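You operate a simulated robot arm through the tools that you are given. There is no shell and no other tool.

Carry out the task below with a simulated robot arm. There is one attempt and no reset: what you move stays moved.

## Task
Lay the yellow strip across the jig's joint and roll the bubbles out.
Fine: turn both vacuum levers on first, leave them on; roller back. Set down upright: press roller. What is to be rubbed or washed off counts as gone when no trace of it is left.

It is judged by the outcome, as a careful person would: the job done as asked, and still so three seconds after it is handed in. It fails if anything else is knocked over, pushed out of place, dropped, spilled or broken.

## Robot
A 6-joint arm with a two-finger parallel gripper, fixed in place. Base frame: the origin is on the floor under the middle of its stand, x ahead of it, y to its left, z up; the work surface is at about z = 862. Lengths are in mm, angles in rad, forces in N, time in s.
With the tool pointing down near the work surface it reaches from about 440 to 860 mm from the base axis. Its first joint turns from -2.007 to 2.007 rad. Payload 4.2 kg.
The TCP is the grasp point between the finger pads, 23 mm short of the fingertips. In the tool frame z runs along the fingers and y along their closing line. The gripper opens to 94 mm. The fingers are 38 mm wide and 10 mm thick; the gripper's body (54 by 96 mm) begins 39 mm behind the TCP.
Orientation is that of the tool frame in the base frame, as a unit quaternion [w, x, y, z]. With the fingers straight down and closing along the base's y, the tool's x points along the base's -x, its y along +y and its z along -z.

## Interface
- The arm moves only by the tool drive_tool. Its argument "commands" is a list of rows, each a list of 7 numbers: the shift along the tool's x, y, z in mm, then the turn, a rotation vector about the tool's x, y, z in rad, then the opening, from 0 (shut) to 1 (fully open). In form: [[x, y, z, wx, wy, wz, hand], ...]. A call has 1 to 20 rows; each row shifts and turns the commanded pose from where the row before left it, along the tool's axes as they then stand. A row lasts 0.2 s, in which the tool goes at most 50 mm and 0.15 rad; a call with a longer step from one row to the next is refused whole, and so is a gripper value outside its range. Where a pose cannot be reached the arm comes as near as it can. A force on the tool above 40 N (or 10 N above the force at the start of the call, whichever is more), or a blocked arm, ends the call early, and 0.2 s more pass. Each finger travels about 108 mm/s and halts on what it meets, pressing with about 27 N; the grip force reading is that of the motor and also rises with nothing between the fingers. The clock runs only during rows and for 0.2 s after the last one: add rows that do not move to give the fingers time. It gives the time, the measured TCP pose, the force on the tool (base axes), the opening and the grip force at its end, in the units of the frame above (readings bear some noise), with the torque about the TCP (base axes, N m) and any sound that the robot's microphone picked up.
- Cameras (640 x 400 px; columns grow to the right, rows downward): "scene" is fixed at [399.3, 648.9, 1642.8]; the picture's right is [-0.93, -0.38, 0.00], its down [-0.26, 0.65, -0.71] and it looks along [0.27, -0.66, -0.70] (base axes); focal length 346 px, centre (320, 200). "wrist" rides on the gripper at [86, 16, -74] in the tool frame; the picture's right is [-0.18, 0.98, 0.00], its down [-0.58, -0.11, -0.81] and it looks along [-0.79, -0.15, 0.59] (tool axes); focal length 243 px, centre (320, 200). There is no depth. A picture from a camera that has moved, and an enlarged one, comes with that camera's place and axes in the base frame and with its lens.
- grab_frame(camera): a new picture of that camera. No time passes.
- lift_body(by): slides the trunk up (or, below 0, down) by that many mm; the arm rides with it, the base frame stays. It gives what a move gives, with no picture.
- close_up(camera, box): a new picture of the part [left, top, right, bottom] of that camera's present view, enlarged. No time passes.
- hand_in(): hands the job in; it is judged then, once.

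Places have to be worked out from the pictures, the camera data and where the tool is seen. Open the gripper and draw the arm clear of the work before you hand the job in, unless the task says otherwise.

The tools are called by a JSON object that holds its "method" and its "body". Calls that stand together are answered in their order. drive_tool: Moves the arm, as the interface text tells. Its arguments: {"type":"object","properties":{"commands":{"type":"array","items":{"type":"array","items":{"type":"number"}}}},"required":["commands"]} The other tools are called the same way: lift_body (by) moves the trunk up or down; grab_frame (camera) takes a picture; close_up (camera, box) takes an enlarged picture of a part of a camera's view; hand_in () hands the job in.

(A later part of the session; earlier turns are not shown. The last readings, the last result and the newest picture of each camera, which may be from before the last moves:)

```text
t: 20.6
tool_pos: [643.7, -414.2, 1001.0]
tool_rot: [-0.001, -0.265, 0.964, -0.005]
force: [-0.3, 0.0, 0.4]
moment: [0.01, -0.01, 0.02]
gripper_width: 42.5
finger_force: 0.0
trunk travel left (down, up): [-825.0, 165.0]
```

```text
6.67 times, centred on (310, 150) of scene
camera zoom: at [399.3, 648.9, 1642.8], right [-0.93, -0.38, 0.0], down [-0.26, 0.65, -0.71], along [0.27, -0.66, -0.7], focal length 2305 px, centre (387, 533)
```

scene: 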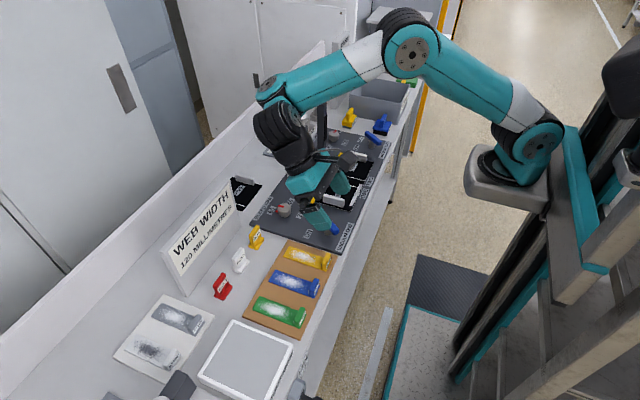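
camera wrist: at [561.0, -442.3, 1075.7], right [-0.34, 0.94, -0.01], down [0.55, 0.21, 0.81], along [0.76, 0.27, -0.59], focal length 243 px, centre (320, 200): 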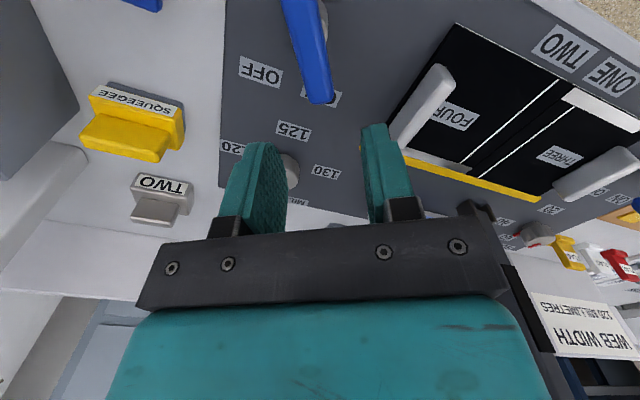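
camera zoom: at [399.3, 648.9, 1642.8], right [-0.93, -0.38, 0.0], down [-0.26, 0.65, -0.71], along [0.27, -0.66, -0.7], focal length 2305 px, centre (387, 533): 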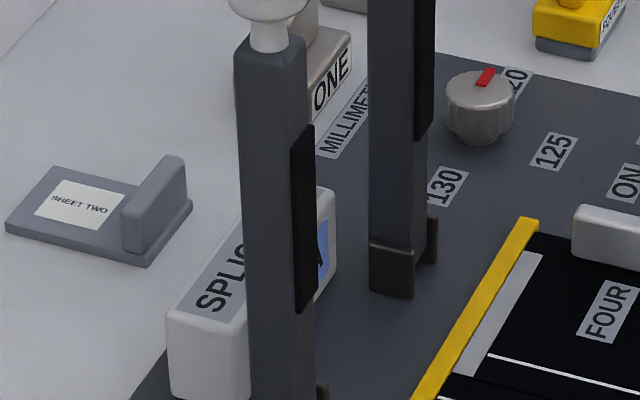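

Lever TWO now lies at +33.7°, the mirror image of its OFF angle, pointing at ON. Next I square the tool and move over in front of lever ONE to measure it, and to see the kPa display.

{"method": "drive_tool", "body": {"commands": [[0, 0, -30, 0, 0, 0, 0.45], [0, 0, 0, 0, 0, 0.1335, 0.45], [0, 0, 0, 0, 0, 0.1335, 0.45], [0, 0, 0, 0, 0, 0.1335, 0.45], [0, 0, 0, 0, 0, 0.1335, 0.45], [16, 40.4, -4, 0, 0, 0, 0.45], [16, 40.4, -4, 0, 0, 0, 0.45], [16, 40.4, -4, 0, 0, 0, 0.45], [16, 40.4, -4, 0, 0, 0, 0.45], [16, 40.4, -4, 0, 0, 0, 0.45], [16, 40.4, -4, 0, 0, 0, 0.45], [16, 40.4, -4, 0, 0, 0, 0.45], [16, 40.4, -4, 0, 0, 0, 0.45], [16, 40.4, -4, 0, 0, 0, 0.45], [16, 40.4, -4, 0, 0, 0, 0.45], [16, 40.4, -4, 0, 0, 0, 0.45], [0, 0, 0, 0, 0, 0, 0.45]]}}

{"method": "grab_frame", "body": {"camera": "wrist"}}

```text
t: 24.2
tool_pos: [466.3, 30.4, 1070.0]
tool_rot: [0.0, -0.001, 1.0, -0.005]
force: [-1.1, -0.3, -1.0]
moment: [0.02, -0.01, 0.01]
gripper_width: 42.2
finger_force: 0.1
trunk travel left (down, up): [-825.0, 165.0]
```

```text
taken
camera wrist: at [379.8, 48.0, 1145.6], right [0.18, 0.98, -0.01], down [0.58, -0.1, 0.81], along [0.79, -0.15, -0.59], focal length 243 px, centre (320, 200)
```

wrist: 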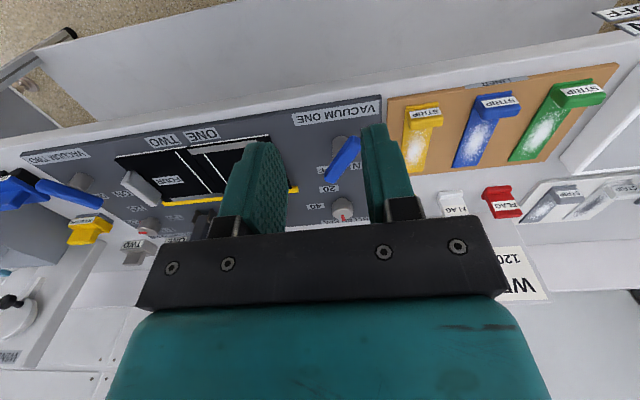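

I zoom in on lever ONE, the yellow strip and lever TWO from here.

{"method": "close_up", "body": {"camera": "wrist", "box": [310, 120, 390, 200]}}

{"method": "close_up", "body": {"camera": "wrist", "box": [390, 90, 470, 190]}}

{"method": "close_up", "body": {"camera": "wrist", "box": [100, 130, 260, 230]}}

```text
5.00 times, centred on (350, 160) of wrist
camera zoom: at [379.8, 48.0, 1145.6], right [0.18, 0.98, -0.01], down [0.58, -0.1, 0.81], along [0.79, -0.15, -0.59], focal length 1213 px, centre (170, 400)
```

zoom: 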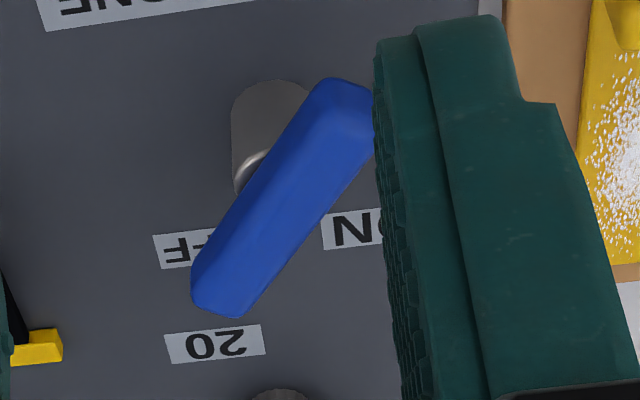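

```text
4.00 times, centred on (430, 140) of wrist
camera zoom: at [379.8, 48.0, 1145.6], right [0.18, 0.98, -0.01], down [0.58, -0.1, 0.81], along [0.79, -0.15, -0.59], focal length 970 px, centre (-120, 440)
```

zoom: 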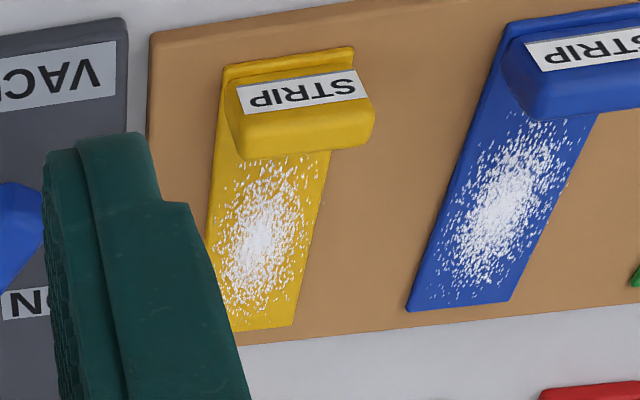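

```text
4.00 times, centred on (180, 180) of wrist
camera zoom: at [379.8, 48.0, 1145.6], right [0.18, 0.98, -0.01], down [0.58, -0.1, 0.81], along [0.79, -0.15, -0.59], focal length 970 px, centre (880, 280)
```

zoom: 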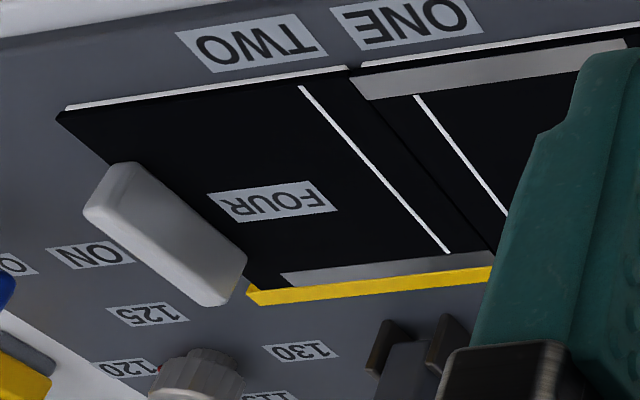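

Lever ONE mirrors lever TWO's geometry: pivot ≈ (620.5, 29.5), bar at −33°, OFF. I move above it, align, and descend to TCP z ≈ 930.

{"method": "drive_tool", "body": {"commands": [[0, 0, 0, -0.01, 0, 0, 0.45], [-38.5, -0.2, 17.5, 0, 0, 0, 0.45], [-38.5, -0.2, 17.5, 0, 0, 0, 0.45], [-38.5, -0.2, 17.5, 0, 0, 0, 0.45], [-38.5, -0.2, 17.5, 0, 0, 0, 0.45], [0, 0, 0, 0, 0, 0.1454, 0.45], [0, 0, 0, 0, 0, 0.1454, 0.45], [0, 0, 0, 0, 0, 0.1454, 0.45], [0, 0, 0, 0, 0, 0.1454, 0.45], [0, 0, 0, 0, 0, 0, 0.45]]}}

{"method": "grab_frame", "body": {"camera": "wrist"}}

```text
t: 26.4
tool_pos: [622.4, 28.4, 1001.5]
tool_rot: [0.002, 0.287, 0.958, -0.001]
force: [0.1, 0.0, 0.7]
moment: [0.03, 0.01, -0.06]
gripper_width: 42.3
finger_force: 0.1
trunk travel left (down, up): [-825.0, 165.0]
```

```text
taken
camera wrist: at [558.2, 91.1, 1075.6], right [0.69, 0.72, 0.0], down [0.42, -0.41, 0.81], along [0.58, -0.56, -0.59], focal length 243 px, centre (320, 200)
```

wrist: 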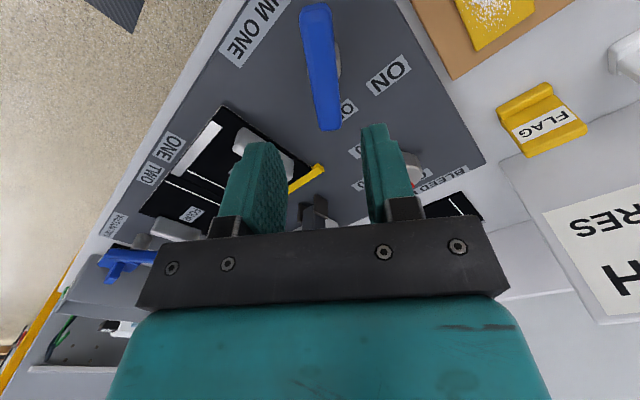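

The bar is under the TCP with a few degrees' difference; I turn 0.04 rad more, descend, and close gently onto the bar.

{"method": "drive_tool", "body": {"commands": [[0, 1, 0, 0, 0, 0.04, 0.45], [0, 0, 35, 0, 0, 0, 0.45], [0, 0, 35, 0, 0, 0, 0.45], [0, 0, 0, 0, 0, 0, 0.28], [0, 0, 0, 0, 0, 0, 0.2], [0, 0, 0, 0, 0, 0, 0.2]]}}

{"method": "close_up", "body": {"camera": "wrist", "box": [220, 40, 420, 240]}}

```text
t: 27.8
tool_pos: [623.2, 29.3, 931.4]
tool_rot: [0.002, 0.305, 0.952, 0.0]
force: [5.4, 9.2, 0.7]
moment: [0.1, -0.27, 0.21]
gripper_width: 23.5
finger_force: 5.8
trunk travel left (down, up): [-825.0, 165.0]
```

```text
2.00 times, centred on (320, 140) of wrist
camera zoom: at [561.1, 94.0, 1006.0], right [0.72, 0.69, 0.0], down [0.41, -0.43, 0.81], along [0.56, -0.58, -0.59], focal length 485 px, centre (320, 320)
```

zoom: 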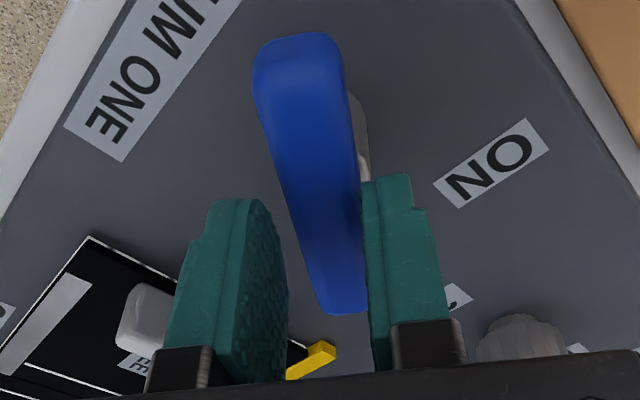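

The right finger touches first, so I shift +2.5 mm in tool y and close fully.

{"method": "drive_tool", "body": {"commands": [[0, 2.5, 0, 0, 0, 0, 0.22], [0, 0, 0, 0, 0, 0, 0.15], [0, 0, 0, 0, 0, 0, 0.0], [0, 0, 0, 0, 0, 0, 0.0]]}}

{"method": "close_up", "body": {"camera": "wrist", "box": [220, 40, 420, 240]}}

```text
t: 28.8
tool_pos: [622.5, 29.8, 931.5]
tool_rot: [0.003, 0.305, 0.952, 0.0]
force: [4.8, 3.1, 4.0]
moment: [0.12, 0.17, 0.54]
gripper_width: 19.8
finger_force: 44.6
trunk travel left (down, up): [-825.0, 165.0]
```

```text
2.00 times, centred on (320, 140) of wrist
camera zoom: at [562.3, 95.5, 1005.7], right [0.72, 0.69, 0.0], down [0.41, -0.43, 0.81], along [0.56, -0.58, -0.59], focal length 485 px, centre (320, 320)
```

zoom: 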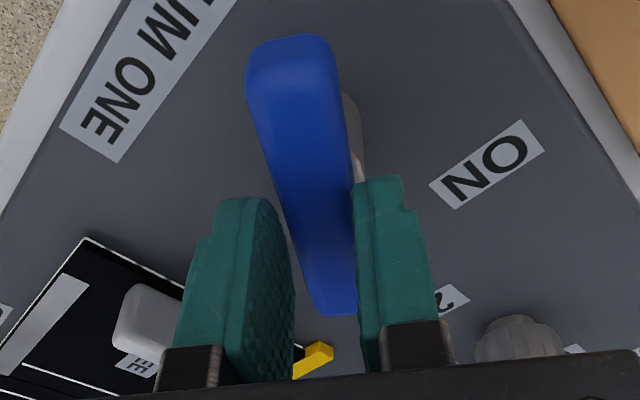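

Grip is firm and nearly load-free. I rotate the lever in place, first half of the swing, and check the forces.

{"method": "drive_tool", "body": {"commands": [[0, 0, 0, 0, 0, -0.12, 0], [0, 0, 0, 0, 0, -0.12, 0], [0, 0, 0, 0, 0, -0.12, 0], [0, 0, 0, 0, 0, -0.12, 0], [0, 0, 0, 0, 0, -0.12, 0], [0, 0, 0, 0, 0, 0, 0]]}}

```text
t: 30.2
tool_pos: [623.2, 29.2, 931.3]
tool_rot: [0.001, 0.009, 1.0, -0.002]
force: [0.8, -12.8, 1.5]
moment: [-0.49, -1.37, -0.02]
gripper_width: 19.8
finger_force: 44.9
trunk travel left (down, up): [-825.0, 165.0]
```

Half way, with −13 N in y, so I correct by −1.5 mm and continue the swing to about +34°.

{"method": "drive_tool", "body": {"commands": [[0, -1.5, 0, 0, 0, -0.1, 0], [0, 0, 0, 0, 0, -0.12, 0], [0, 0, 0, 0, 0, -0.12, 0], [0, 0, 0, 0, 0, -0.12, 0], [0, 0, 0, 0, 0, -0.1, 0], [0, 0, 0, 0, 0, 0, 0]]}}

{"method": "close_up", "body": {"camera": "scene", "box": [290, 190, 360, 260]}}

```text
t: 31.6
tool_pos: [622.9, 29.1, 931.4]
tool_rot: [0.001, -0.268, 0.964, -0.002]
force: [3.6, -22.2, 15.1]
moment: [-0.17, -0.24, 0.02]
gripper_width: 19.6
finger_force: 45.1
trunk travel left (down, up): [-825.0, 165.0]
```

```text
5.71 times, centred on (325, 225) of scene
camera zoom: at [399.3, 648.9, 1642.8], right [-0.93, -0.38, 0.0], down [-0.26, 0.65, -0.71], along [0.27, -0.66, -0.7], focal length 1976 px, centre (291, 57)
```

zoom: 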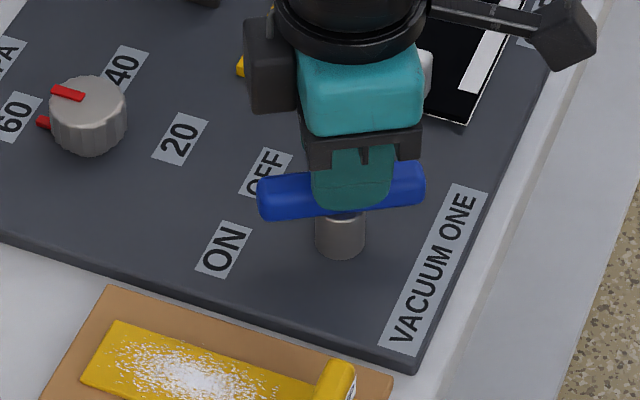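

The lever is at about +31°. I nudge 0.08 rad further while easing the side load, then release and lift.

{"method": "drive_tool", "body": {"commands": [[0, -1.5, 0, 0, 0, 0, 0], [0, 0, 0, 0, 0, -0.05, 0], [0, 0, 0, 0, 0, -0.03, 0], [0, 0, 0, 0, 0, 0, 0], [0, 0, 0, 0, 0, 0, 0.2], [0, 0, 0, 0, 0, 0, 0.45], [0, 0, -40, 0, 0, 0, 0.45], [0, 0, -40, 0, 0, 0, 0.45], [0, 0, -40, 0, 0, 0, 0.45], [0, 0, 0, 0, 0, 0, 0.45]]}}

{"method": "close_up", "body": {"camera": "scene", "box": [290, 190, 360, 260]}}

{"method": "grab_frame", "body": {"camera": "wrist"}}

{"method": "close_up", "body": {"camera": "scene", "box": [345, 105, 405, 155]}}

```text
t: 33.8
tool_pos: [625.6, 29.1, 1052.4]
tool_rot: [0.002, -0.306, 0.952, -0.001]
force: [0.3, 0.0, 0.2]
moment: [0.0, 0.01, -0.02]
gripper_width: 42.3
finger_force: 0.0
trunk travel left (down, up): [-825.0, 165.0]
```

```text
5.71 times, centred on (325, 225) of scene
camera zoom: at [399.3, 648.9, 1642.8], right [-0.93, -0.38, 0.0], down [-0.26, 0.65, -0.71], along [0.27, -0.66, -0.7], focal length 1976 px, centre (291, 57)
```

zoom: 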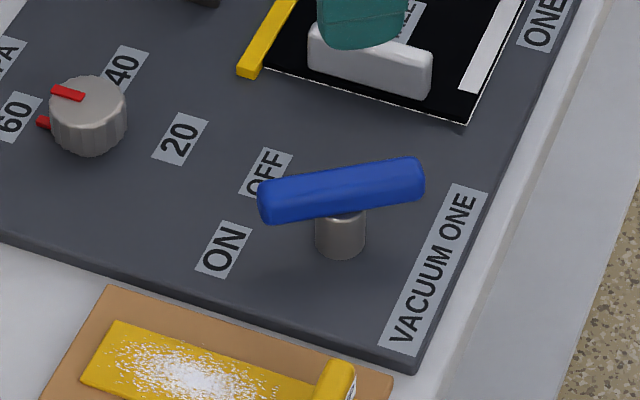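

```text
taken
camera wrist: at [545.7, -6.6, 1125.9], right [-0.42, 0.91, 0.0], down [0.53, 0.25, 0.81], along [0.73, 0.34, -0.59], focal length 243 px, centre (320, 200)
```

wrist: 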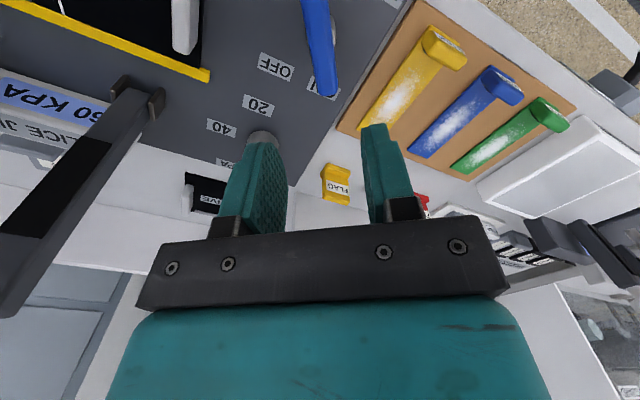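

```text
8.00 times, centred on (375, 130) of scene
camera zoom: at [399.3, 648.9, 1642.8], right [-0.93, -0.38, 0.0], down [-0.26, 0.65, -0.71], along [0.27, -0.66, -0.7], focal length 2766 px, centre (-120, 760)
```

zoom: 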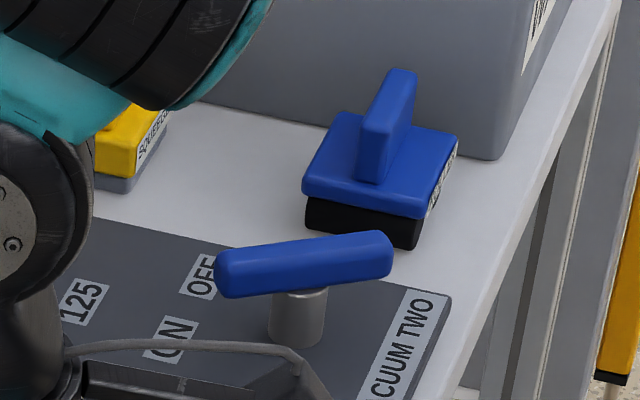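

The kPa display now reads 60 and both levers point to ON. Next is the strip: its tab (≈17 mm thick in x, 18 mm tall) sits near (588,142), so I turn the tool to close along x and move above it.

{"method": "drive_tool", "body": {"commands": [[0, 0, 0, 0, 0, 0.146, 0.45], [0, 0, 0, 0, 0, 0.146, 0.45], [0, 0, 0, 0, 0, 0.146, 0.45], [0, 0, 0, 0, 0, 0.146, 0.45], [0, 0, 0, 0, 0, 0.146, 0.45], [0, 0, 0, 0, 0, 0.146, 0.45], [0, 0, 0, 0, 0, 0.146, 0.45], [0, 0, 0, 0, 0, 0.146, 0.45], [0, 0, 0, 0, 0, 0.146, 0.45], [0, 0, 0, 0, 0, 0.146, 0.45], [0, 0, 0, 0, 0, 0.146, 0.45], [0, 0, 0, 0, 0, 0.146, 0.45], [0, 0, 0, 0, 0, 0.146, 0.45], [0, 0, 0, 0, 0, 0.146, 0.45], [0, 0, 0, 0, 0, 0.146, 0.45], [0, 0, 0, 0, 0, 0, 0.45]]}}

{"method": "grab_frame", "body": {"camera": "scene"}}

```text
t: 37.2
tool_pos: [623.8, 29.2, 1052.3]
tool_rot: [0.001, 0.708, 0.706, 0.0]
force: [0.2, -0.2, -0.6]
moment: [-0.03, -0.02, 0.0]
gripper_width: 42.1
finger_force: 0.1
trunk travel left (down, up): [-825.0, 165.0]
```

```text
taken
```

scene: 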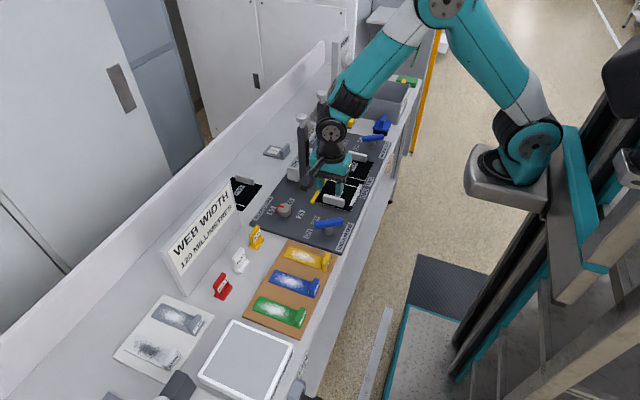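

Orientation is right. I translate above the tab at z≈1000.

{"method": "drive_tool", "body": {"commands": [[38, -12, 17, 0, 0, 0, 0.45], [38, -12, 17, 0, 0, 0, 0.45], [37, -12, 17, 0, 0, 0, 0.45], [0, 0, 0, 0, 0, 0, 0.45]]}}

{"method": "grab_frame", "body": {"camera": "wrist"}}

{"method": "close_up", "body": {"camera": "scene", "box": [270, 190, 370, 280]}}

```text
t: 38.2
tool_pos: [588.7, 141.8, 998.8]
tool_rot: [0.002, 0.707, 0.707, 0.0]
force: [0.1, -0.1, 0.6]
moment: [-0.01, -0.03, -0.03]
gripper_width: 42.2
finger_force: 0.1
trunk travel left (down, up): [-825.0, 165.0]
```

```text
taken
camera wrist: at [604.4, 229.9, 1073.8], right [0.98, -0.18, 0.0], down [-0.11, -0.58, 0.81], along [-0.15, -0.79, -0.59], focal length 243 px, centre (320, 200)
```

wrist: 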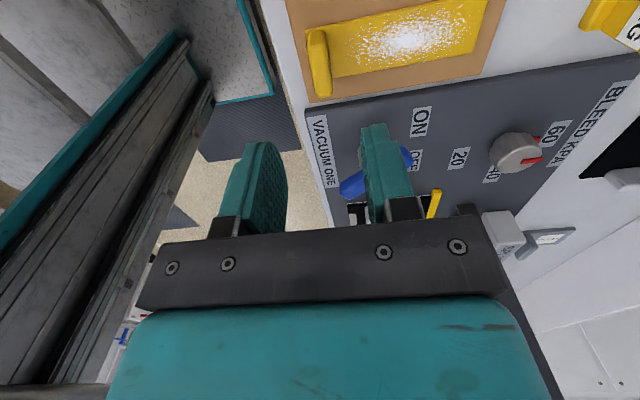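

```text
4.44 times, centred on (320, 235) of scene
camera zoom: at [399.3, 648.9, 1642.8], right [-0.93, -0.38, 0.0], down [-0.26, 0.65, -0.71], along [0.27, -0.66, -0.7], focal length 1537 px, centre (320, 44)
```

zoom: 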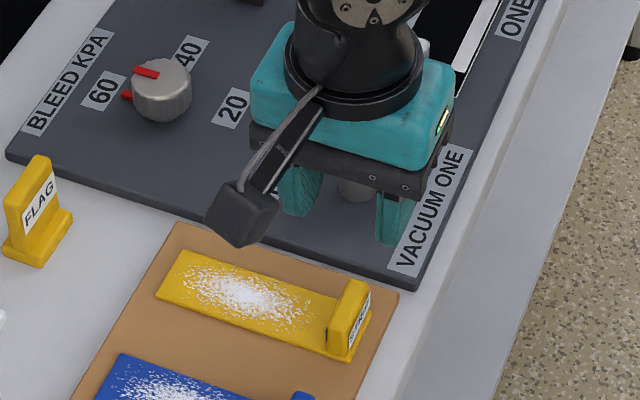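

The tab is centred under the TCP in the wrist view. I descend most of the way and check clearance.

{"method": "drive_tool", "body": {"commands": [[0, 0, 35, 0, 0, 0, 0.45], [0, 0, 30, 0, 0, 0, 0.45], [0, 0, 20, 0, 0, 0, 0.45], [0, 0, 0, 0, 0, 0, 0.45]]}}

{"method": "close_up", "body": {"camera": "wrist", "box": [200, 40, 440, 240]}}

{"method": "close_up", "body": {"camera": "scene", "box": [290, 225, 370, 285]}}

```text
t: 39.2
tool_pos: [588.8, 143.4, 915.2]
tool_rot: [0.001, 0.707, 0.707, 0.0]
force: [-0.2, -0.7, 0.3]
moment: [0.01, 0.0, 0.0]
gripper_width: 42.5
finger_force: 0.0
trunk travel left (down, up): [-825.0, 165.0]
```

```text
2.00 times, centred on (320, 140) of wrist
camera zoom: at [604.2, 231.1, 989.3], right [0.98, -0.18, 0.0], down [-0.11, -0.58, 0.81], along [-0.15, -0.79, -0.59], focal length 485 px, centre (320, 320)
```

zoom: 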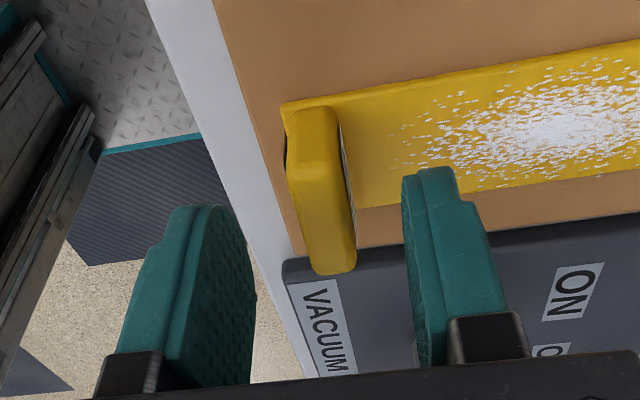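

```text
6.67 times, centred on (330, 255) of scene
camera zoom: at [399.3, 648.9, 1642.8], right [-0.93, -0.38, 0.0], down [-0.26, 0.65, -0.71], along [0.27, -0.66, -0.7], focal length 2305 px, centre (253, -167)
```

zoom: 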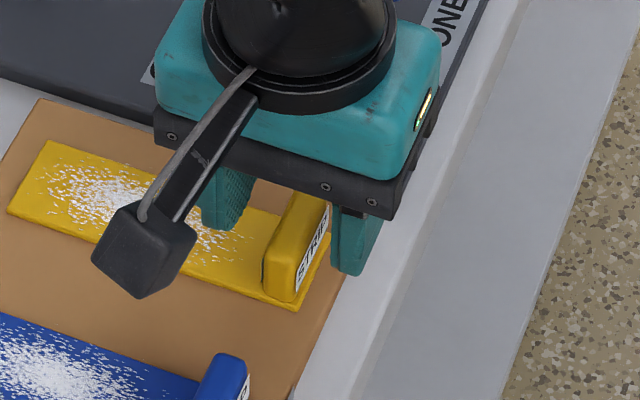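

The tab looks about 14 mm thick, centred ~2.6 mm toward +x of the TCP and its top near z≈893. I shift +2.5 mm, descend 20 mm (tips ≈ z 872) and close.

{"method": "drive_tool", "body": {"commands": [[0, 2.5, 10, 0, 0, 0, 0.45], [0, 0, 10, 0, 0, 0, 0.45], [0, 0, 0, 0, 0, 0, 0.45], [0, 0, 0, 0, 0, 0, 0.25], [0, 0, 0, 0, 0, 0, 0.1], [0, 0, 0, 0, 0, 0, 0], [0, 0, 0, 0, 0, 0, 0]]}}

{"method": "close_up", "body": {"camera": "wrist", "box": [200, 40, 440, 240]}}

{"method": "close_up", "body": {"camera": "scene", "box": [290, 225, 370, 285]}}

```text
t: 40.8
tool_pos: [589.8, 142.2, 896.2]
tool_rot: [0.002, 0.707, 0.707, 0.0]
force: [-1.1, -0.3, 0.0]
moment: [0.05, -0.03, 0.02]
gripper_width: 13.2
finger_force: 27.0
trunk travel left (down, up): [-825.0, 165.0]
```

```text
2.00 times, centred on (320, 140) of wrist
camera zoom: at [606.3, 229.8, 969.9], right [0.98, -0.18, 0.0], down [-0.11, -0.58, 0.81], along [-0.15, -0.79, -0.59], focal length 485 px, centre (320, 320)
```

zoom: 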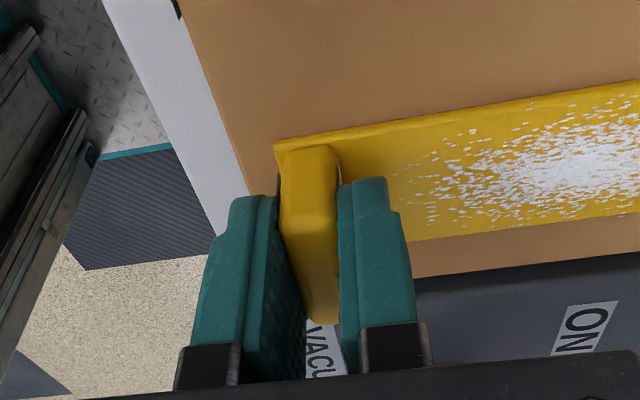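

```text
6.67 times, centred on (330, 255) of scene
camera zoom: at [399.3, 648.9, 1642.8], right [-0.93, -0.38, 0.0], down [-0.26, 0.65, -0.71], along [0.27, -0.66, -0.7], focal length 2305 px, centre (253, -167)
```

zoom: 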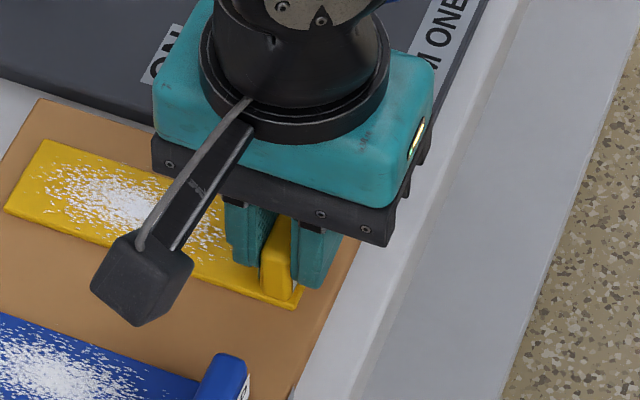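

The tab is gripped (13.2 mm, strip undisturbed). I lift gently, a few mm at a time, then up to a safe height.

{"method": "drive_tool", "body": {"commands": [[0, 0, -3, 0, 0, 0, 0], [0, 0, -5, 0, 0, 0, 0], [0, 0, -10, 0, 0, 0, 0], [0, 0, -15, 0, 0, 0, 0], [0, 0, -20, 0, 0, 0, 0], [0, 0, -20, 0, 0, 0, 0], [0, 0, 0, 0, 0, 0, 0]]}}

{"method": "grab_frame", "body": {"camera": "wrist"}}

{"method": "close_up", "body": {"camera": "scene", "box": [260, 200, 380, 290]}}

```text
t: 42.4
tool_pos: [590.2, 143.6, 966.3]
tool_rot: [0.0, 0.707, 0.707, 0.0]
force: [0.8, 0.0, -0.2]
moment: [-0.01, 0.02, 0.01]
gripper_width: 13.5
finger_force: 26.8
trunk travel left (down, up): [-825.0, 165.0]
```

```text
taken
camera wrist: at [605.7, 230.8, 1041.5], right [0.98, -0.18, 0.0], down [-0.11, -0.58, 0.81], along [-0.15, -0.79, -0.59], focal length 243 px, centre (320, 200)
```

wrist: 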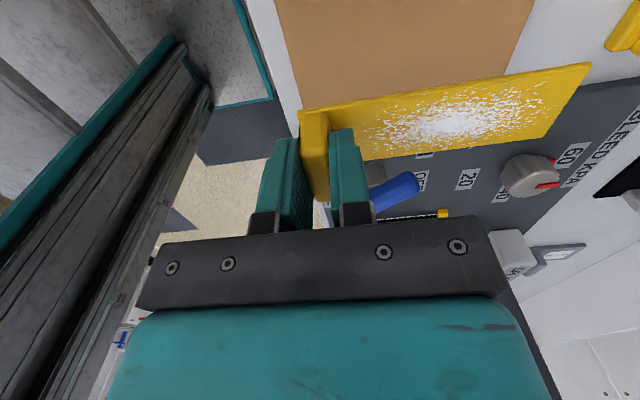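

```text
4.44 times, centred on (320, 245) of scene
camera zoom: at [399.3, 648.9, 1642.8], right [-0.93, -0.38, 0.0], down [-0.26, 0.65, -0.71], along [0.27, -0.66, -0.7], focal length 1537 px, centre (320, 0)
```

zoom: 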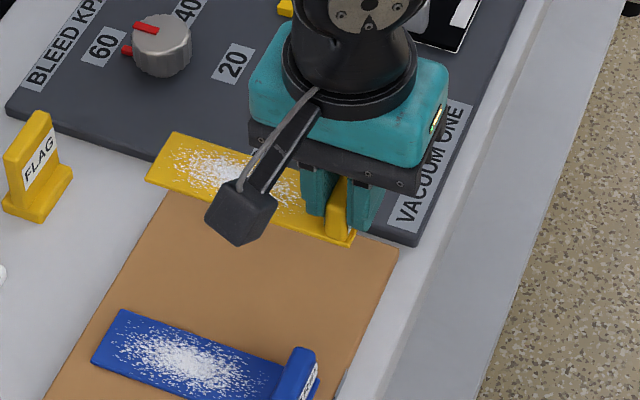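

The strip hangs level in the grip: in the tool frame it spans ±19 mm about x≈+3 and reaches ~114 mm ahead. I raise 30 mm and carry it −340 mm in y over the joint.

{"method": "drive_tool", "body": {"commands": [[0, 0, -30, 0, 0, 0, 0], [-34, 0, 0, 0, 0, 0, 0], [-34, 0, 0, 0, 0, 0, 0], [-34, 0, 0, 0, 0, 0, 0], [-34, 0, 0, 0, 0, 0, 0], [-34, 0, 0, 0, 0, 0, 0], [-34, 0, 0, 0, 0, 0, 0], [-34, 0, 0, 0, 0, 0, 0], [-34, 0, 0, 0, 0, 0, 0], [-34, 0, 0, 0, 0, 0, 0], [-34, 0, 0, 0, 0, 0, 0], [0, 0, 0, 0, 0, 0, 0], [0, 0, 0, 0, 0, 0, 0]]}}

{"method": "grab_frame", "body": {"camera": "wrist"}}

{"method": "close_up", "body": {"camera": "scene", "box": [290, 110, 390, 220]}}

```text
t: 45.2
tool_pos: [589.1, -197.5, 997.3]
tool_rot: [0.001, 0.707, 0.707, -0.001]
force: [0.8, -0.2, -0.1]
moment: [0.01, 0.04, -0.01]
gripper_width: 13.0
finger_force: 27.0
trunk travel left (down, up): [-825.0, 165.0]
```

```text
taken
camera wrist: at [605.9, -110.1, 1072.0], right [0.98, -0.18, 0.0], down [-0.11, -0.58, 0.81], along [-0.15, -0.79, -0.59], focal length 243 px, centre (320, 200)
```

wrist: 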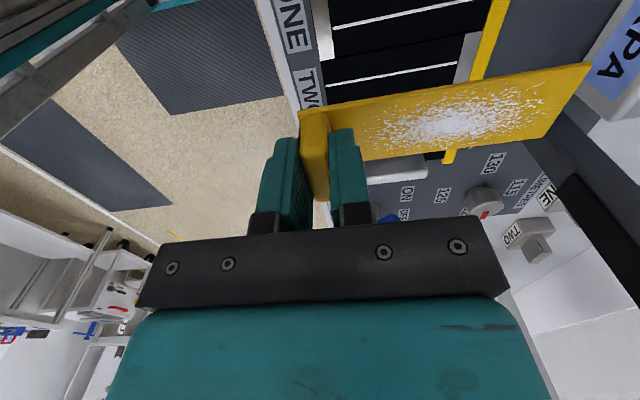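

```text
3.64 times, centred on (340, 165) of scene
camera zoom: at [399.3, 648.9, 1642.8], right [-0.93, -0.38, 0.0], down [-0.26, 0.65, -0.71], along [0.27, -0.66, -0.7], focal length 1257 px, centre (247, 327)
```

zoom: 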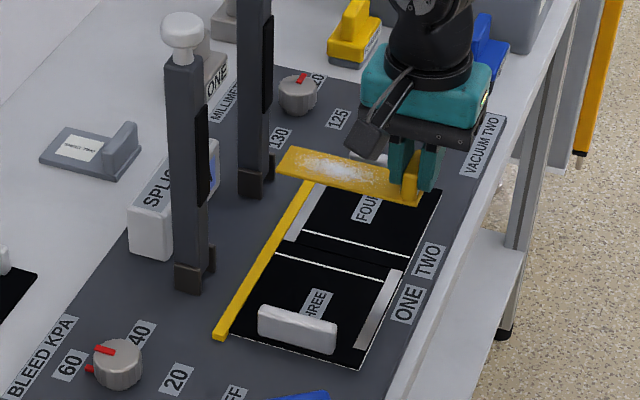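

I zoom on the strip and joint lines to measure the lateral alignment.

{"method": "close_up", "body": {"camera": "wrist", "box": [280, 0, 600, 200]}}

```text
2.00 times, centred on (440, 100) of wrist
camera zoom: at [605.9, -110.1, 1072.0], right [0.98, -0.18, 0.0], down [-0.11, -0.58, 0.81], along [-0.15, -0.79, -0.59], focal length 485 px, centre (80, 400)
```

zoom: 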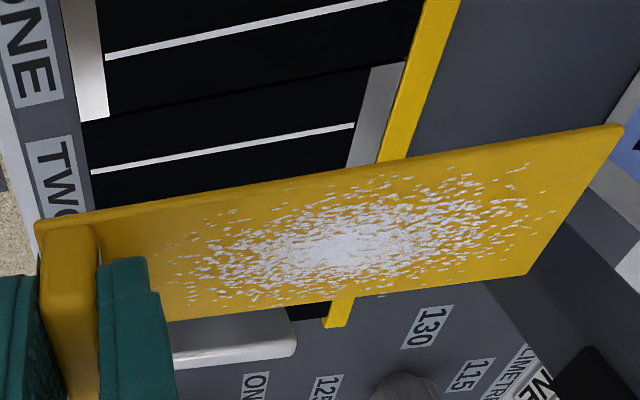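

Joint lines lie at tool x −22.7 and +17.9 (joint ≈ −2.4), while the strip's centre is ≈ +2 but height-sensitive. I lower to about 10 mm above the film, then measure again with little parallax.

{"method": "drive_tool", "body": {"commands": [[-3, 1, 30, 0, 0, 0, 0], [0, 0, 30, 0, 0, 0, 0], [0, 0, 25, 0, 0, 0, 0], [0, 0, 0, 0, 0, 0, 0], [0, 0, 0, 0, 0, 0, 0]]}}

{"method": "close_up", "body": {"camera": "wrist", "box": [280, 0, 600, 200]}}

{"method": "close_up", "body": {"camera": "scene", "box": [310, 140, 390, 200]}}

```text
t: 46.4
tool_pos: [591.8, -201.6, 912.6]
tool_rot: [0.001, 0.707, 0.707, 0.001]
force: [0.7, -0.5, -0.9]
moment: [0.05, -0.02, 0.0]
gripper_width: 12.8
finger_force: 27.3
trunk travel left (down, up): [-825.0, 165.0]
```

```text
2.00 times, centred on (440, 100) of wrist
camera zoom: at [607.7, -113.3, 987.5], right [0.98, -0.18, 0.0], down [-0.11, -0.58, 0.81], along [-0.15, -0.79, -0.59], focal length 485 px, centre (80, 400)
```

zoom: 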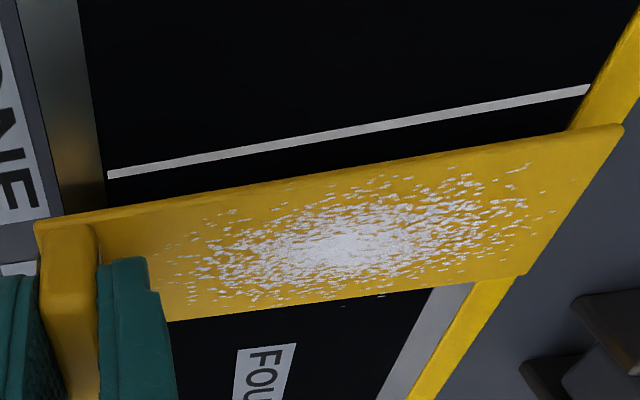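

```text
6.67 times, centred on (350, 170) of scene
camera zoom: at [399.3, 648.9, 1642.8], right [-0.93, -0.38, 0.0], down [-0.26, 0.65, -0.71], along [0.27, -0.66, -0.7], focal length 2305 px, centre (120, 400)
```

zoom: 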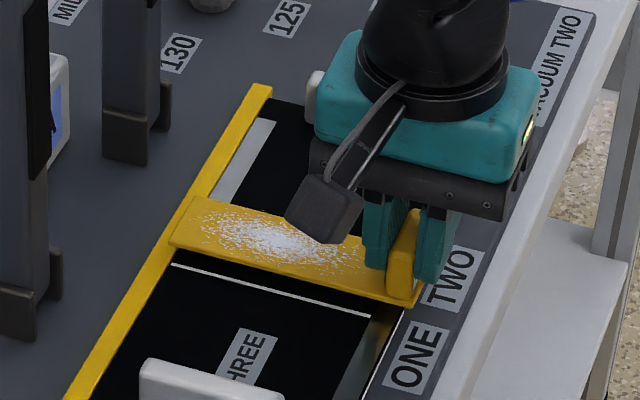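

The strip's edges look nearly matched to the white lines; its far end is close to the ruler. I back off 1.5 mm from the ruler and lower 6 mm for a finer check.

{"method": "drive_tool", "body": {"commands": [[0, -1.5, 3, 0, 0, 0, 0], [0, 0, 3, 0, 0, 0, 0], [0, 0, 0, 0, 0, 0, 0], [0, 0, 0, 0, 0, 0, 0]]}}

{"method": "close_up", "body": {"camera": "wrist", "box": [280, 0, 600, 200]}}

{"method": "close_up", "body": {"camera": "scene", "box": [320, 150, 380, 195]}}

```text
t: 47.4
tool_pos: [590.8, -200.4, 905.8]
tool_rot: [0.002, 0.707, 0.707, 0.0]
force: [-1.5, 0.6, 1.8]
moment: [0.01, -0.04, -0.02]
gripper_width: 13.0
finger_force: 26.8
trunk travel left (down, up): [-825.0, 165.0]
```

```text
2.00 times, centred on (440, 100) of wrist
camera zoom: at [606.3, -113.2, 981.6], right [0.98, -0.18, 0.0], down [-0.11, -0.58, 0.81], along [-0.15, -0.79, -0.59], focal length 485 px, centre (80, 400)
```

zoom: 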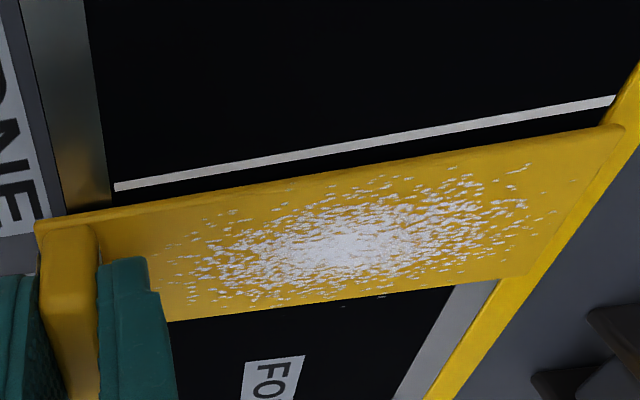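

```text
8.89 times, centred on (350, 172) of scene
camera zoom: at [399.3, 648.9, 1642.8], right [-0.93, -0.38, 0.0], down [-0.26, 0.65, -0.71], along [0.27, -0.66, -0.7], focal length 3074 px, centre (53, 444)
```

zoom: 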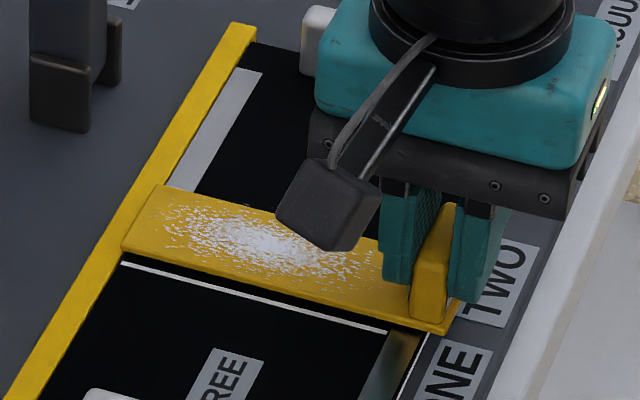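

Both views are consistent with good lateral alignment if the gap is still ~6 mm; I lower in 1 mm steps to find out where contact occurs.

{"method": "drive_tool", "body": {"commands": [[0, 0, 1, 0, 0, 0, 0], [0, 0, 1, 0, 0, 0, 0], [0, 0, 0.5, 0, 0, 0, 0], [0, 0, 0, 0, 0, 0, 0]]}}

{"method": "close_up", "body": {"camera": "wrist", "box": [280, 0, 600, 200]}}

{"method": "close_up", "body": {"camera": "scene", "box": [320, 150, 380, 195]}}

```text
t: 48.4
tool_pos: [589.5, -201.2, 904.8]
tool_rot: [0.001, 0.707, 0.707, 0.001]
force: [-7.0, 0.1, 19.4]
moment: [-0.03, -0.38, 0.01]
gripper_width: 13.0
finger_force: 26.9
trunk travel left (down, up): [-825.0, 165.0]
```

```text
2.00 times, centred on (440, 100) of wrist
camera zoom: at [605.7, -113.2, 979.6], right [0.98, -0.18, 0.0], down [-0.11, -0.58, 0.81], along [-0.15, -0.79, -0.59], focal length 485 px, centre (80, 400)
```

zoom: 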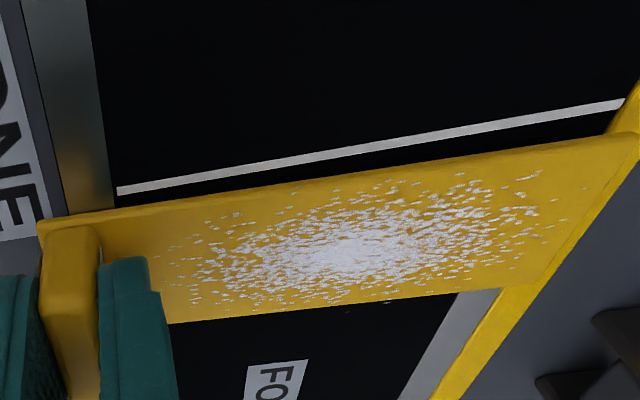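

```text
8.89 times, centred on (350, 172) of scene
camera zoom: at [399.3, 648.9, 1642.8], right [-0.93, -0.38, 0.0], down [-0.26, 0.65, -0.71], along [0.27, -0.66, -0.7], focal length 3074 px, centre (53, 444)
```

zoom: 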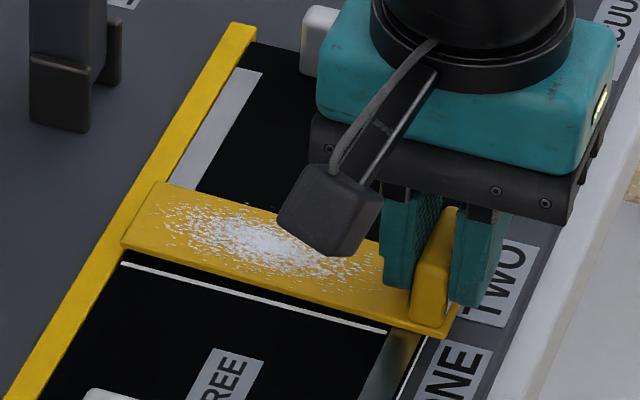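

Contact at TCP z≈904.8 with 19 N, and the far end seems to have lifted a bit, perhaps touching the ruler. I back up 2 mm and zoom on the far end.

{"method": "drive_tool", "body": {"commands": [[0, 0, -1, 0, 0, 0, 0], [0, 0, -1, 0, 0, 0, 0], [0, 0, 0, 0, 0, 0, 0]]}}

{"method": "close_up", "body": {"camera": "wrist", "box": [500, 20, 640, 180]}}

{"method": "close_up", "body": {"camera": "wrist", "box": [280, 60, 400, 180]}}

{"method": "close_up", "body": {"camera": "scene", "box": [325, 160, 350, 185]}}

{"method": "close_up", "body": {"camera": "scene", "box": [355, 165, 380, 190]}}

```text
t: 49.2
tool_pos: [591.0, -200.7, 906.4]
tool_rot: [0.003, 0.707, 0.707, 0.0]
force: [-3.4, -4.0, 4.0]
moment: [-0.11, -0.01, -0.16]
gripper_width: 12.9
finger_force: 27.5
trunk travel left (down, up): [-825.0, 165.0]
```

```text
2.50 times, centred on (570, 100) of wrist
camera zoom: at [606.2, -113.0, 980.9], right [0.98, -0.18, 0.0], down [-0.11, -0.58, 0.81], along [-0.15, -0.79, -0.59], focal length 606 px, centre (-305, 450)
```

zoom: 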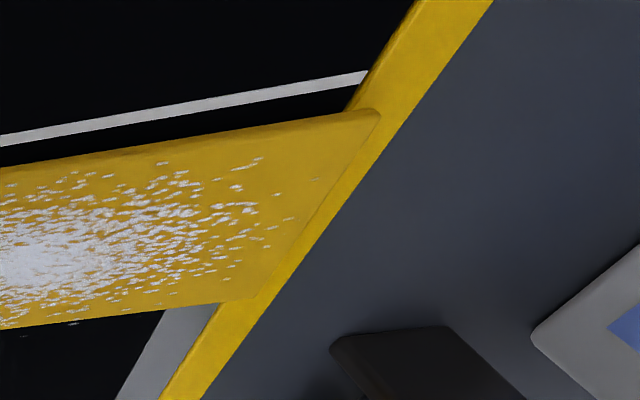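

```text
3.33 times, centred on (340, 120) of wrist
camera zoom: at [606.2, -113.0, 980.9], right [0.98, -0.18, 0.0], down [-0.11, -0.58, 0.81], along [-0.15, -0.79, -0.59], focal length 809 px, centre (253, 467)
```

zoom: 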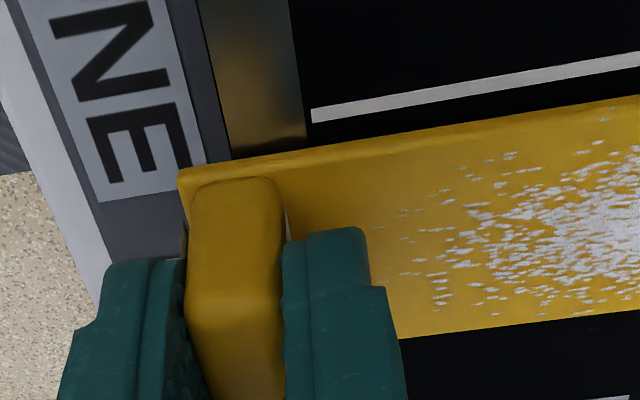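

```text
16.00 times, centred on (338, 172) of scene
camera zoom: at [399.3, 648.9, 1642.8], right [-0.93, -0.38, 0.0], down [-0.26, 0.65, -0.71], along [0.27, -0.66, -0.7], focal length 5532 px, centre (40, 640)
```

zoom: 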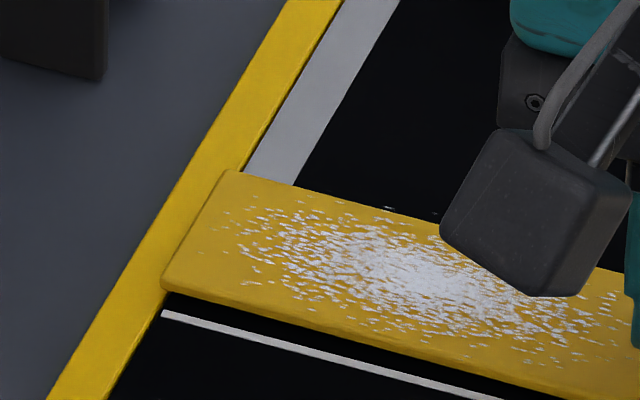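

```text
16.00 times, centred on (368, 178) of scene
camera zoom: at [399.3, 648.9, 1642.8], right [-0.93, -0.38, 0.0], down [-0.26, 0.65, -0.71], along [0.27, -0.66, -0.7], focal length 5532 px, centre (-440, 560)
```

zoom: 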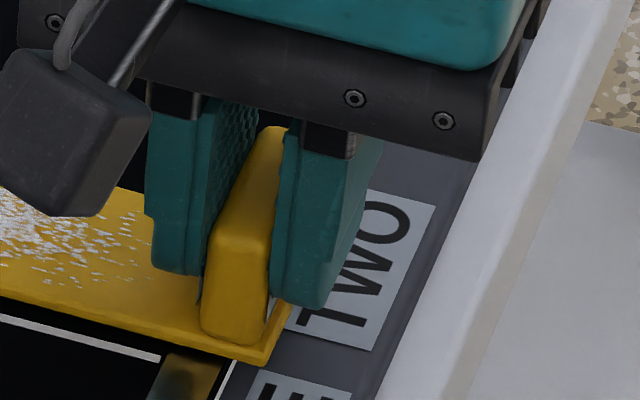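

The far end is riding on the ruler's edge by about a millimetre. I lift 3 mm, back off 3 mm in x, and lower again.

{"method": "drive_tool", "body": {"commands": [[0, 0, -3, 0, 0, 0, 0], [0, -3, 0, 0, 0, 0, 0], [0, 0, 2, 0, 0, 0, 0], [0, 0, 1.5, 0, 0, 0, 0], [0, 0, 1, 0, 0, 0, 0], [0, 0, 1, 0, 0, 0, 0], [0, 0, 0, 0, 0, 0, 0]]}}

{"method": "close_up", "body": {"camera": "wrist", "box": [280, 0, 600, 200]}}

{"method": "close_up", "body": {"camera": "scene", "box": [325, 160, 350, 185]}}

```text
t: 50.8
tool_pos: [587.3, -199.8, 905.0]
tool_rot: [0.002, 0.707, 0.707, 0.001]
force: [-3.2, 0.5, 10.1]
moment: [0.07, -0.18, 0.06]
gripper_width: 13.0
finger_force: 26.7
trunk travel left (down, up): [-825.0, 165.0]
```

```text
2.00 times, centred on (440, 100) of wrist
camera zoom: at [603.2, -112.6, 979.5], right [0.98, -0.18, 0.0], down [-0.11, -0.58, 0.81], along [-0.15, -0.79, -0.59], focal length 485 px, centre (80, 400)
```

zoom: 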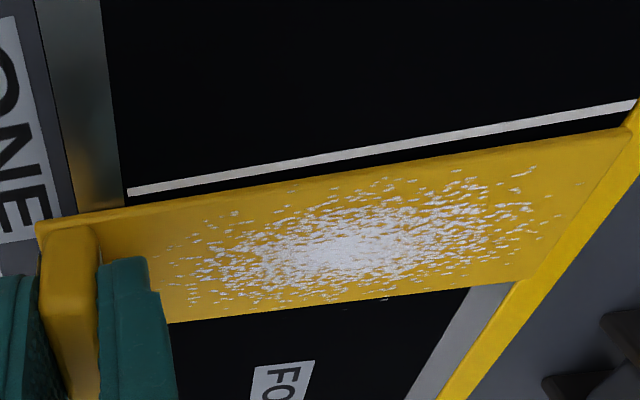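

```text
16.00 times, centred on (338, 172) of scene
camera zoom: at [399.3, 648.9, 1642.8], right [-0.93, -0.38, 0.0], down [-0.26, 0.65, -0.71], along [0.27, -0.66, -0.7], focal length 5532 px, centre (40, 640)
```

zoom: 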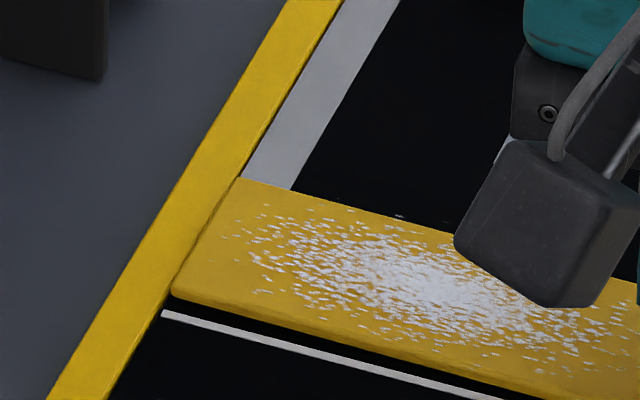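

The strip is now just touching the film (10 N at z≈905) with ~1.5 mm clearance to the ruler, but the +y white line is ~3 mm outside the strip's edge. I lift slightly, shift +2.8 mm in y and lower again.

{"method": "drive_tool", "body": {"commands": [[0, 0, -2, 0, 0, 0, 0], [0, 0, -2, 0, 0, 0, 0], [2.8, 0, 0, 0, 0, 0, 0], [0, 0, 0, 0, 0, 0, 0], [0, 0, 1.5, 0, 0, 0, 0], [0, 0, 1, 0, 0, 0, 0], [0, 0, 1, 0, 0, 0, 0], [0, 0, 0, 0, 0, 0, 0]]}}

{"method": "close_up", "body": {"camera": "wrist", "box": [280, 0, 600, 200]}}

{"method": "close_up", "body": {"camera": "scene", "box": [325, 160, 350, 185]}}

{"method": "close_up", "body": {"camera": "scene", "box": [350, 165, 380, 190]}}

```text
t: 52.6
tool_pos: [588.1, -198.3, 905.5]
tool_rot: [0.001, 0.707, 0.707, 0.002]
force: [-3.4, -1.2, 12.9]
moment: [-0.05, -0.3, -0.04]
gripper_width: 13.2
finger_force: 27.2
trunk travel left (down, up): [-825.0, 165.0]
```

```text
2.00 times, centred on (440, 100) of wrist
camera zoom: at [603.0, -109.7, 980.1], right [0.98, -0.18, 0.0], down [-0.11, -0.58, 0.81], along [-0.15, -0.79, -0.59], focal length 485 px, centre (80, 400)
```

zoom: 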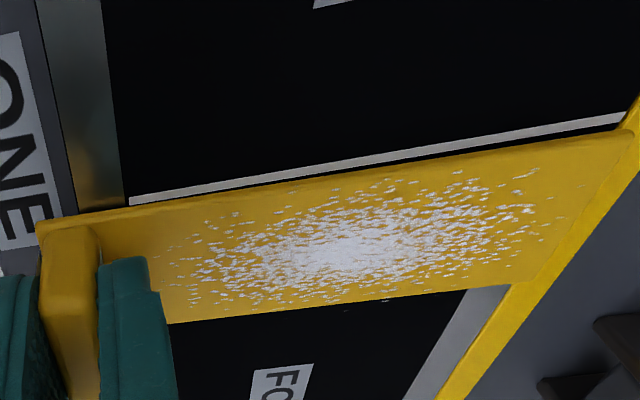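

```text
16.00 times, centred on (338, 172) of scene
camera zoom: at [399.3, 648.9, 1642.8], right [-0.93, -0.38, 0.0], down [-0.26, 0.65, -0.71], along [0.27, -0.66, -0.7], focal length 5532 px, centre (40, 640)
```

zoom: 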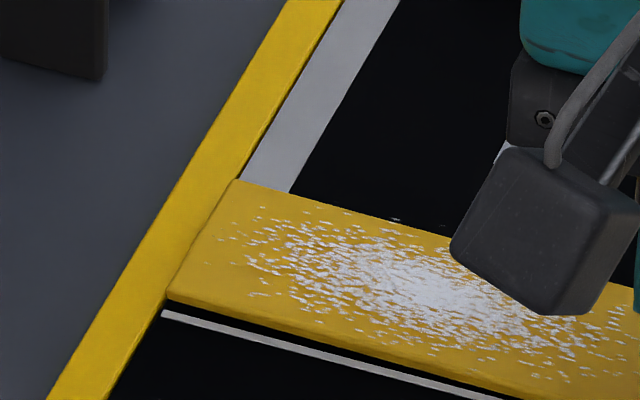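

```text
16.00 times, centred on (365, 178) of scene
camera zoom: at [399.3, 648.9, 1642.8], right [-0.93, -0.38, 0.0], down [-0.26, 0.65, -0.71], along [0.27, -0.66, -0.7], focal length 5532 px, centre (-400, 560)
```

zoom: 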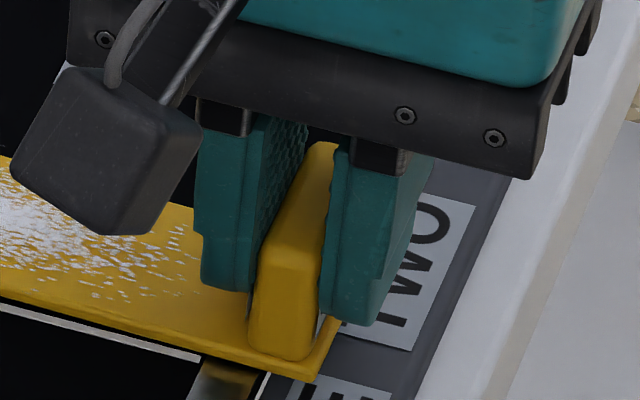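

Much closer now: residual offset is about 1 mm. I make a last +0.8 mm correction, touch down again and release the tab gently.

{"method": "drive_tool", "body": {"commands": [[0, 0, -3, 0, 0, 0, 0], [0.8, 0, 0, 0, 0, 0, 0], [0, 0, 2, 0, 0, 0, 0], [0, 0, 1.2, 0, 0, 0, 0], [0, 0, 0, 0, 0, 0, 0]]}}

{"method": "close_up", "body": {"camera": "scene", "box": [320, 150, 380, 195]}}

{"method": "close_up", "body": {"camera": "wrist", "box": [280, 0, 600, 200]}}

```text
t: 53.8
tool_pos: [587.5, -196.5, 905.4]
tool_rot: [0.002, 0.707, 0.707, 0.0]
force: [-7.8, -5.2, 15.6]
moment: [-0.13, -0.24, -0.26]
gripper_width: 13.3
finger_force: 26.7
trunk travel left (down, up): [-825.0, 165.0]
```

```text
8.89 times, centred on (350, 172) of scene
camera zoom: at [399.3, 648.9, 1642.8], right [-0.93, -0.38, 0.0], down [-0.26, 0.65, -0.71], along [0.27, -0.66, -0.7], focal length 3074 px, centre (53, 444)
```

zoom: 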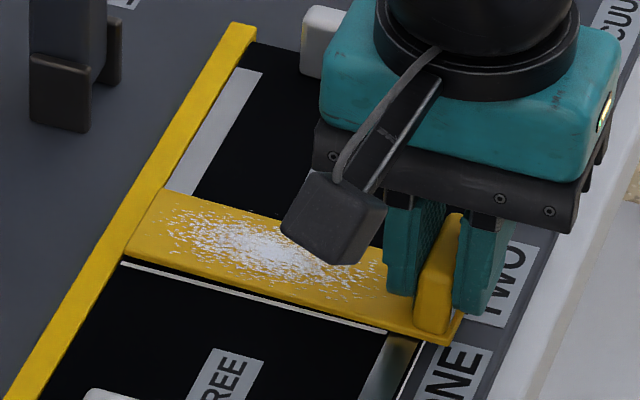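

```text
2.00 times, centred on (440, 100) of wrist
camera zoom: at [603.2, -109.5, 979.8], right [0.98, -0.18, 0.0], down [-0.11, -0.58, 0.81], along [-0.15, -0.79, -0.59], focal length 485 px, centre (80, 400)
```

zoom: 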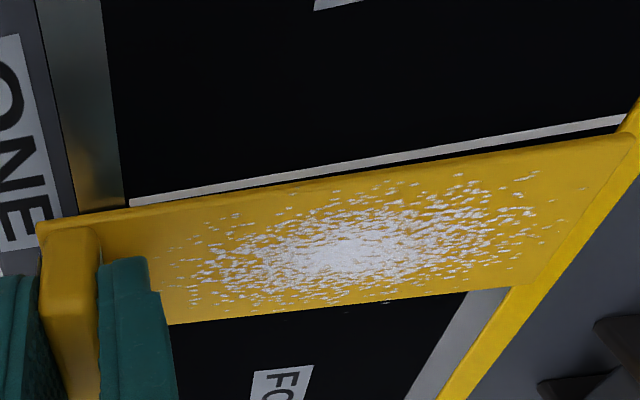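

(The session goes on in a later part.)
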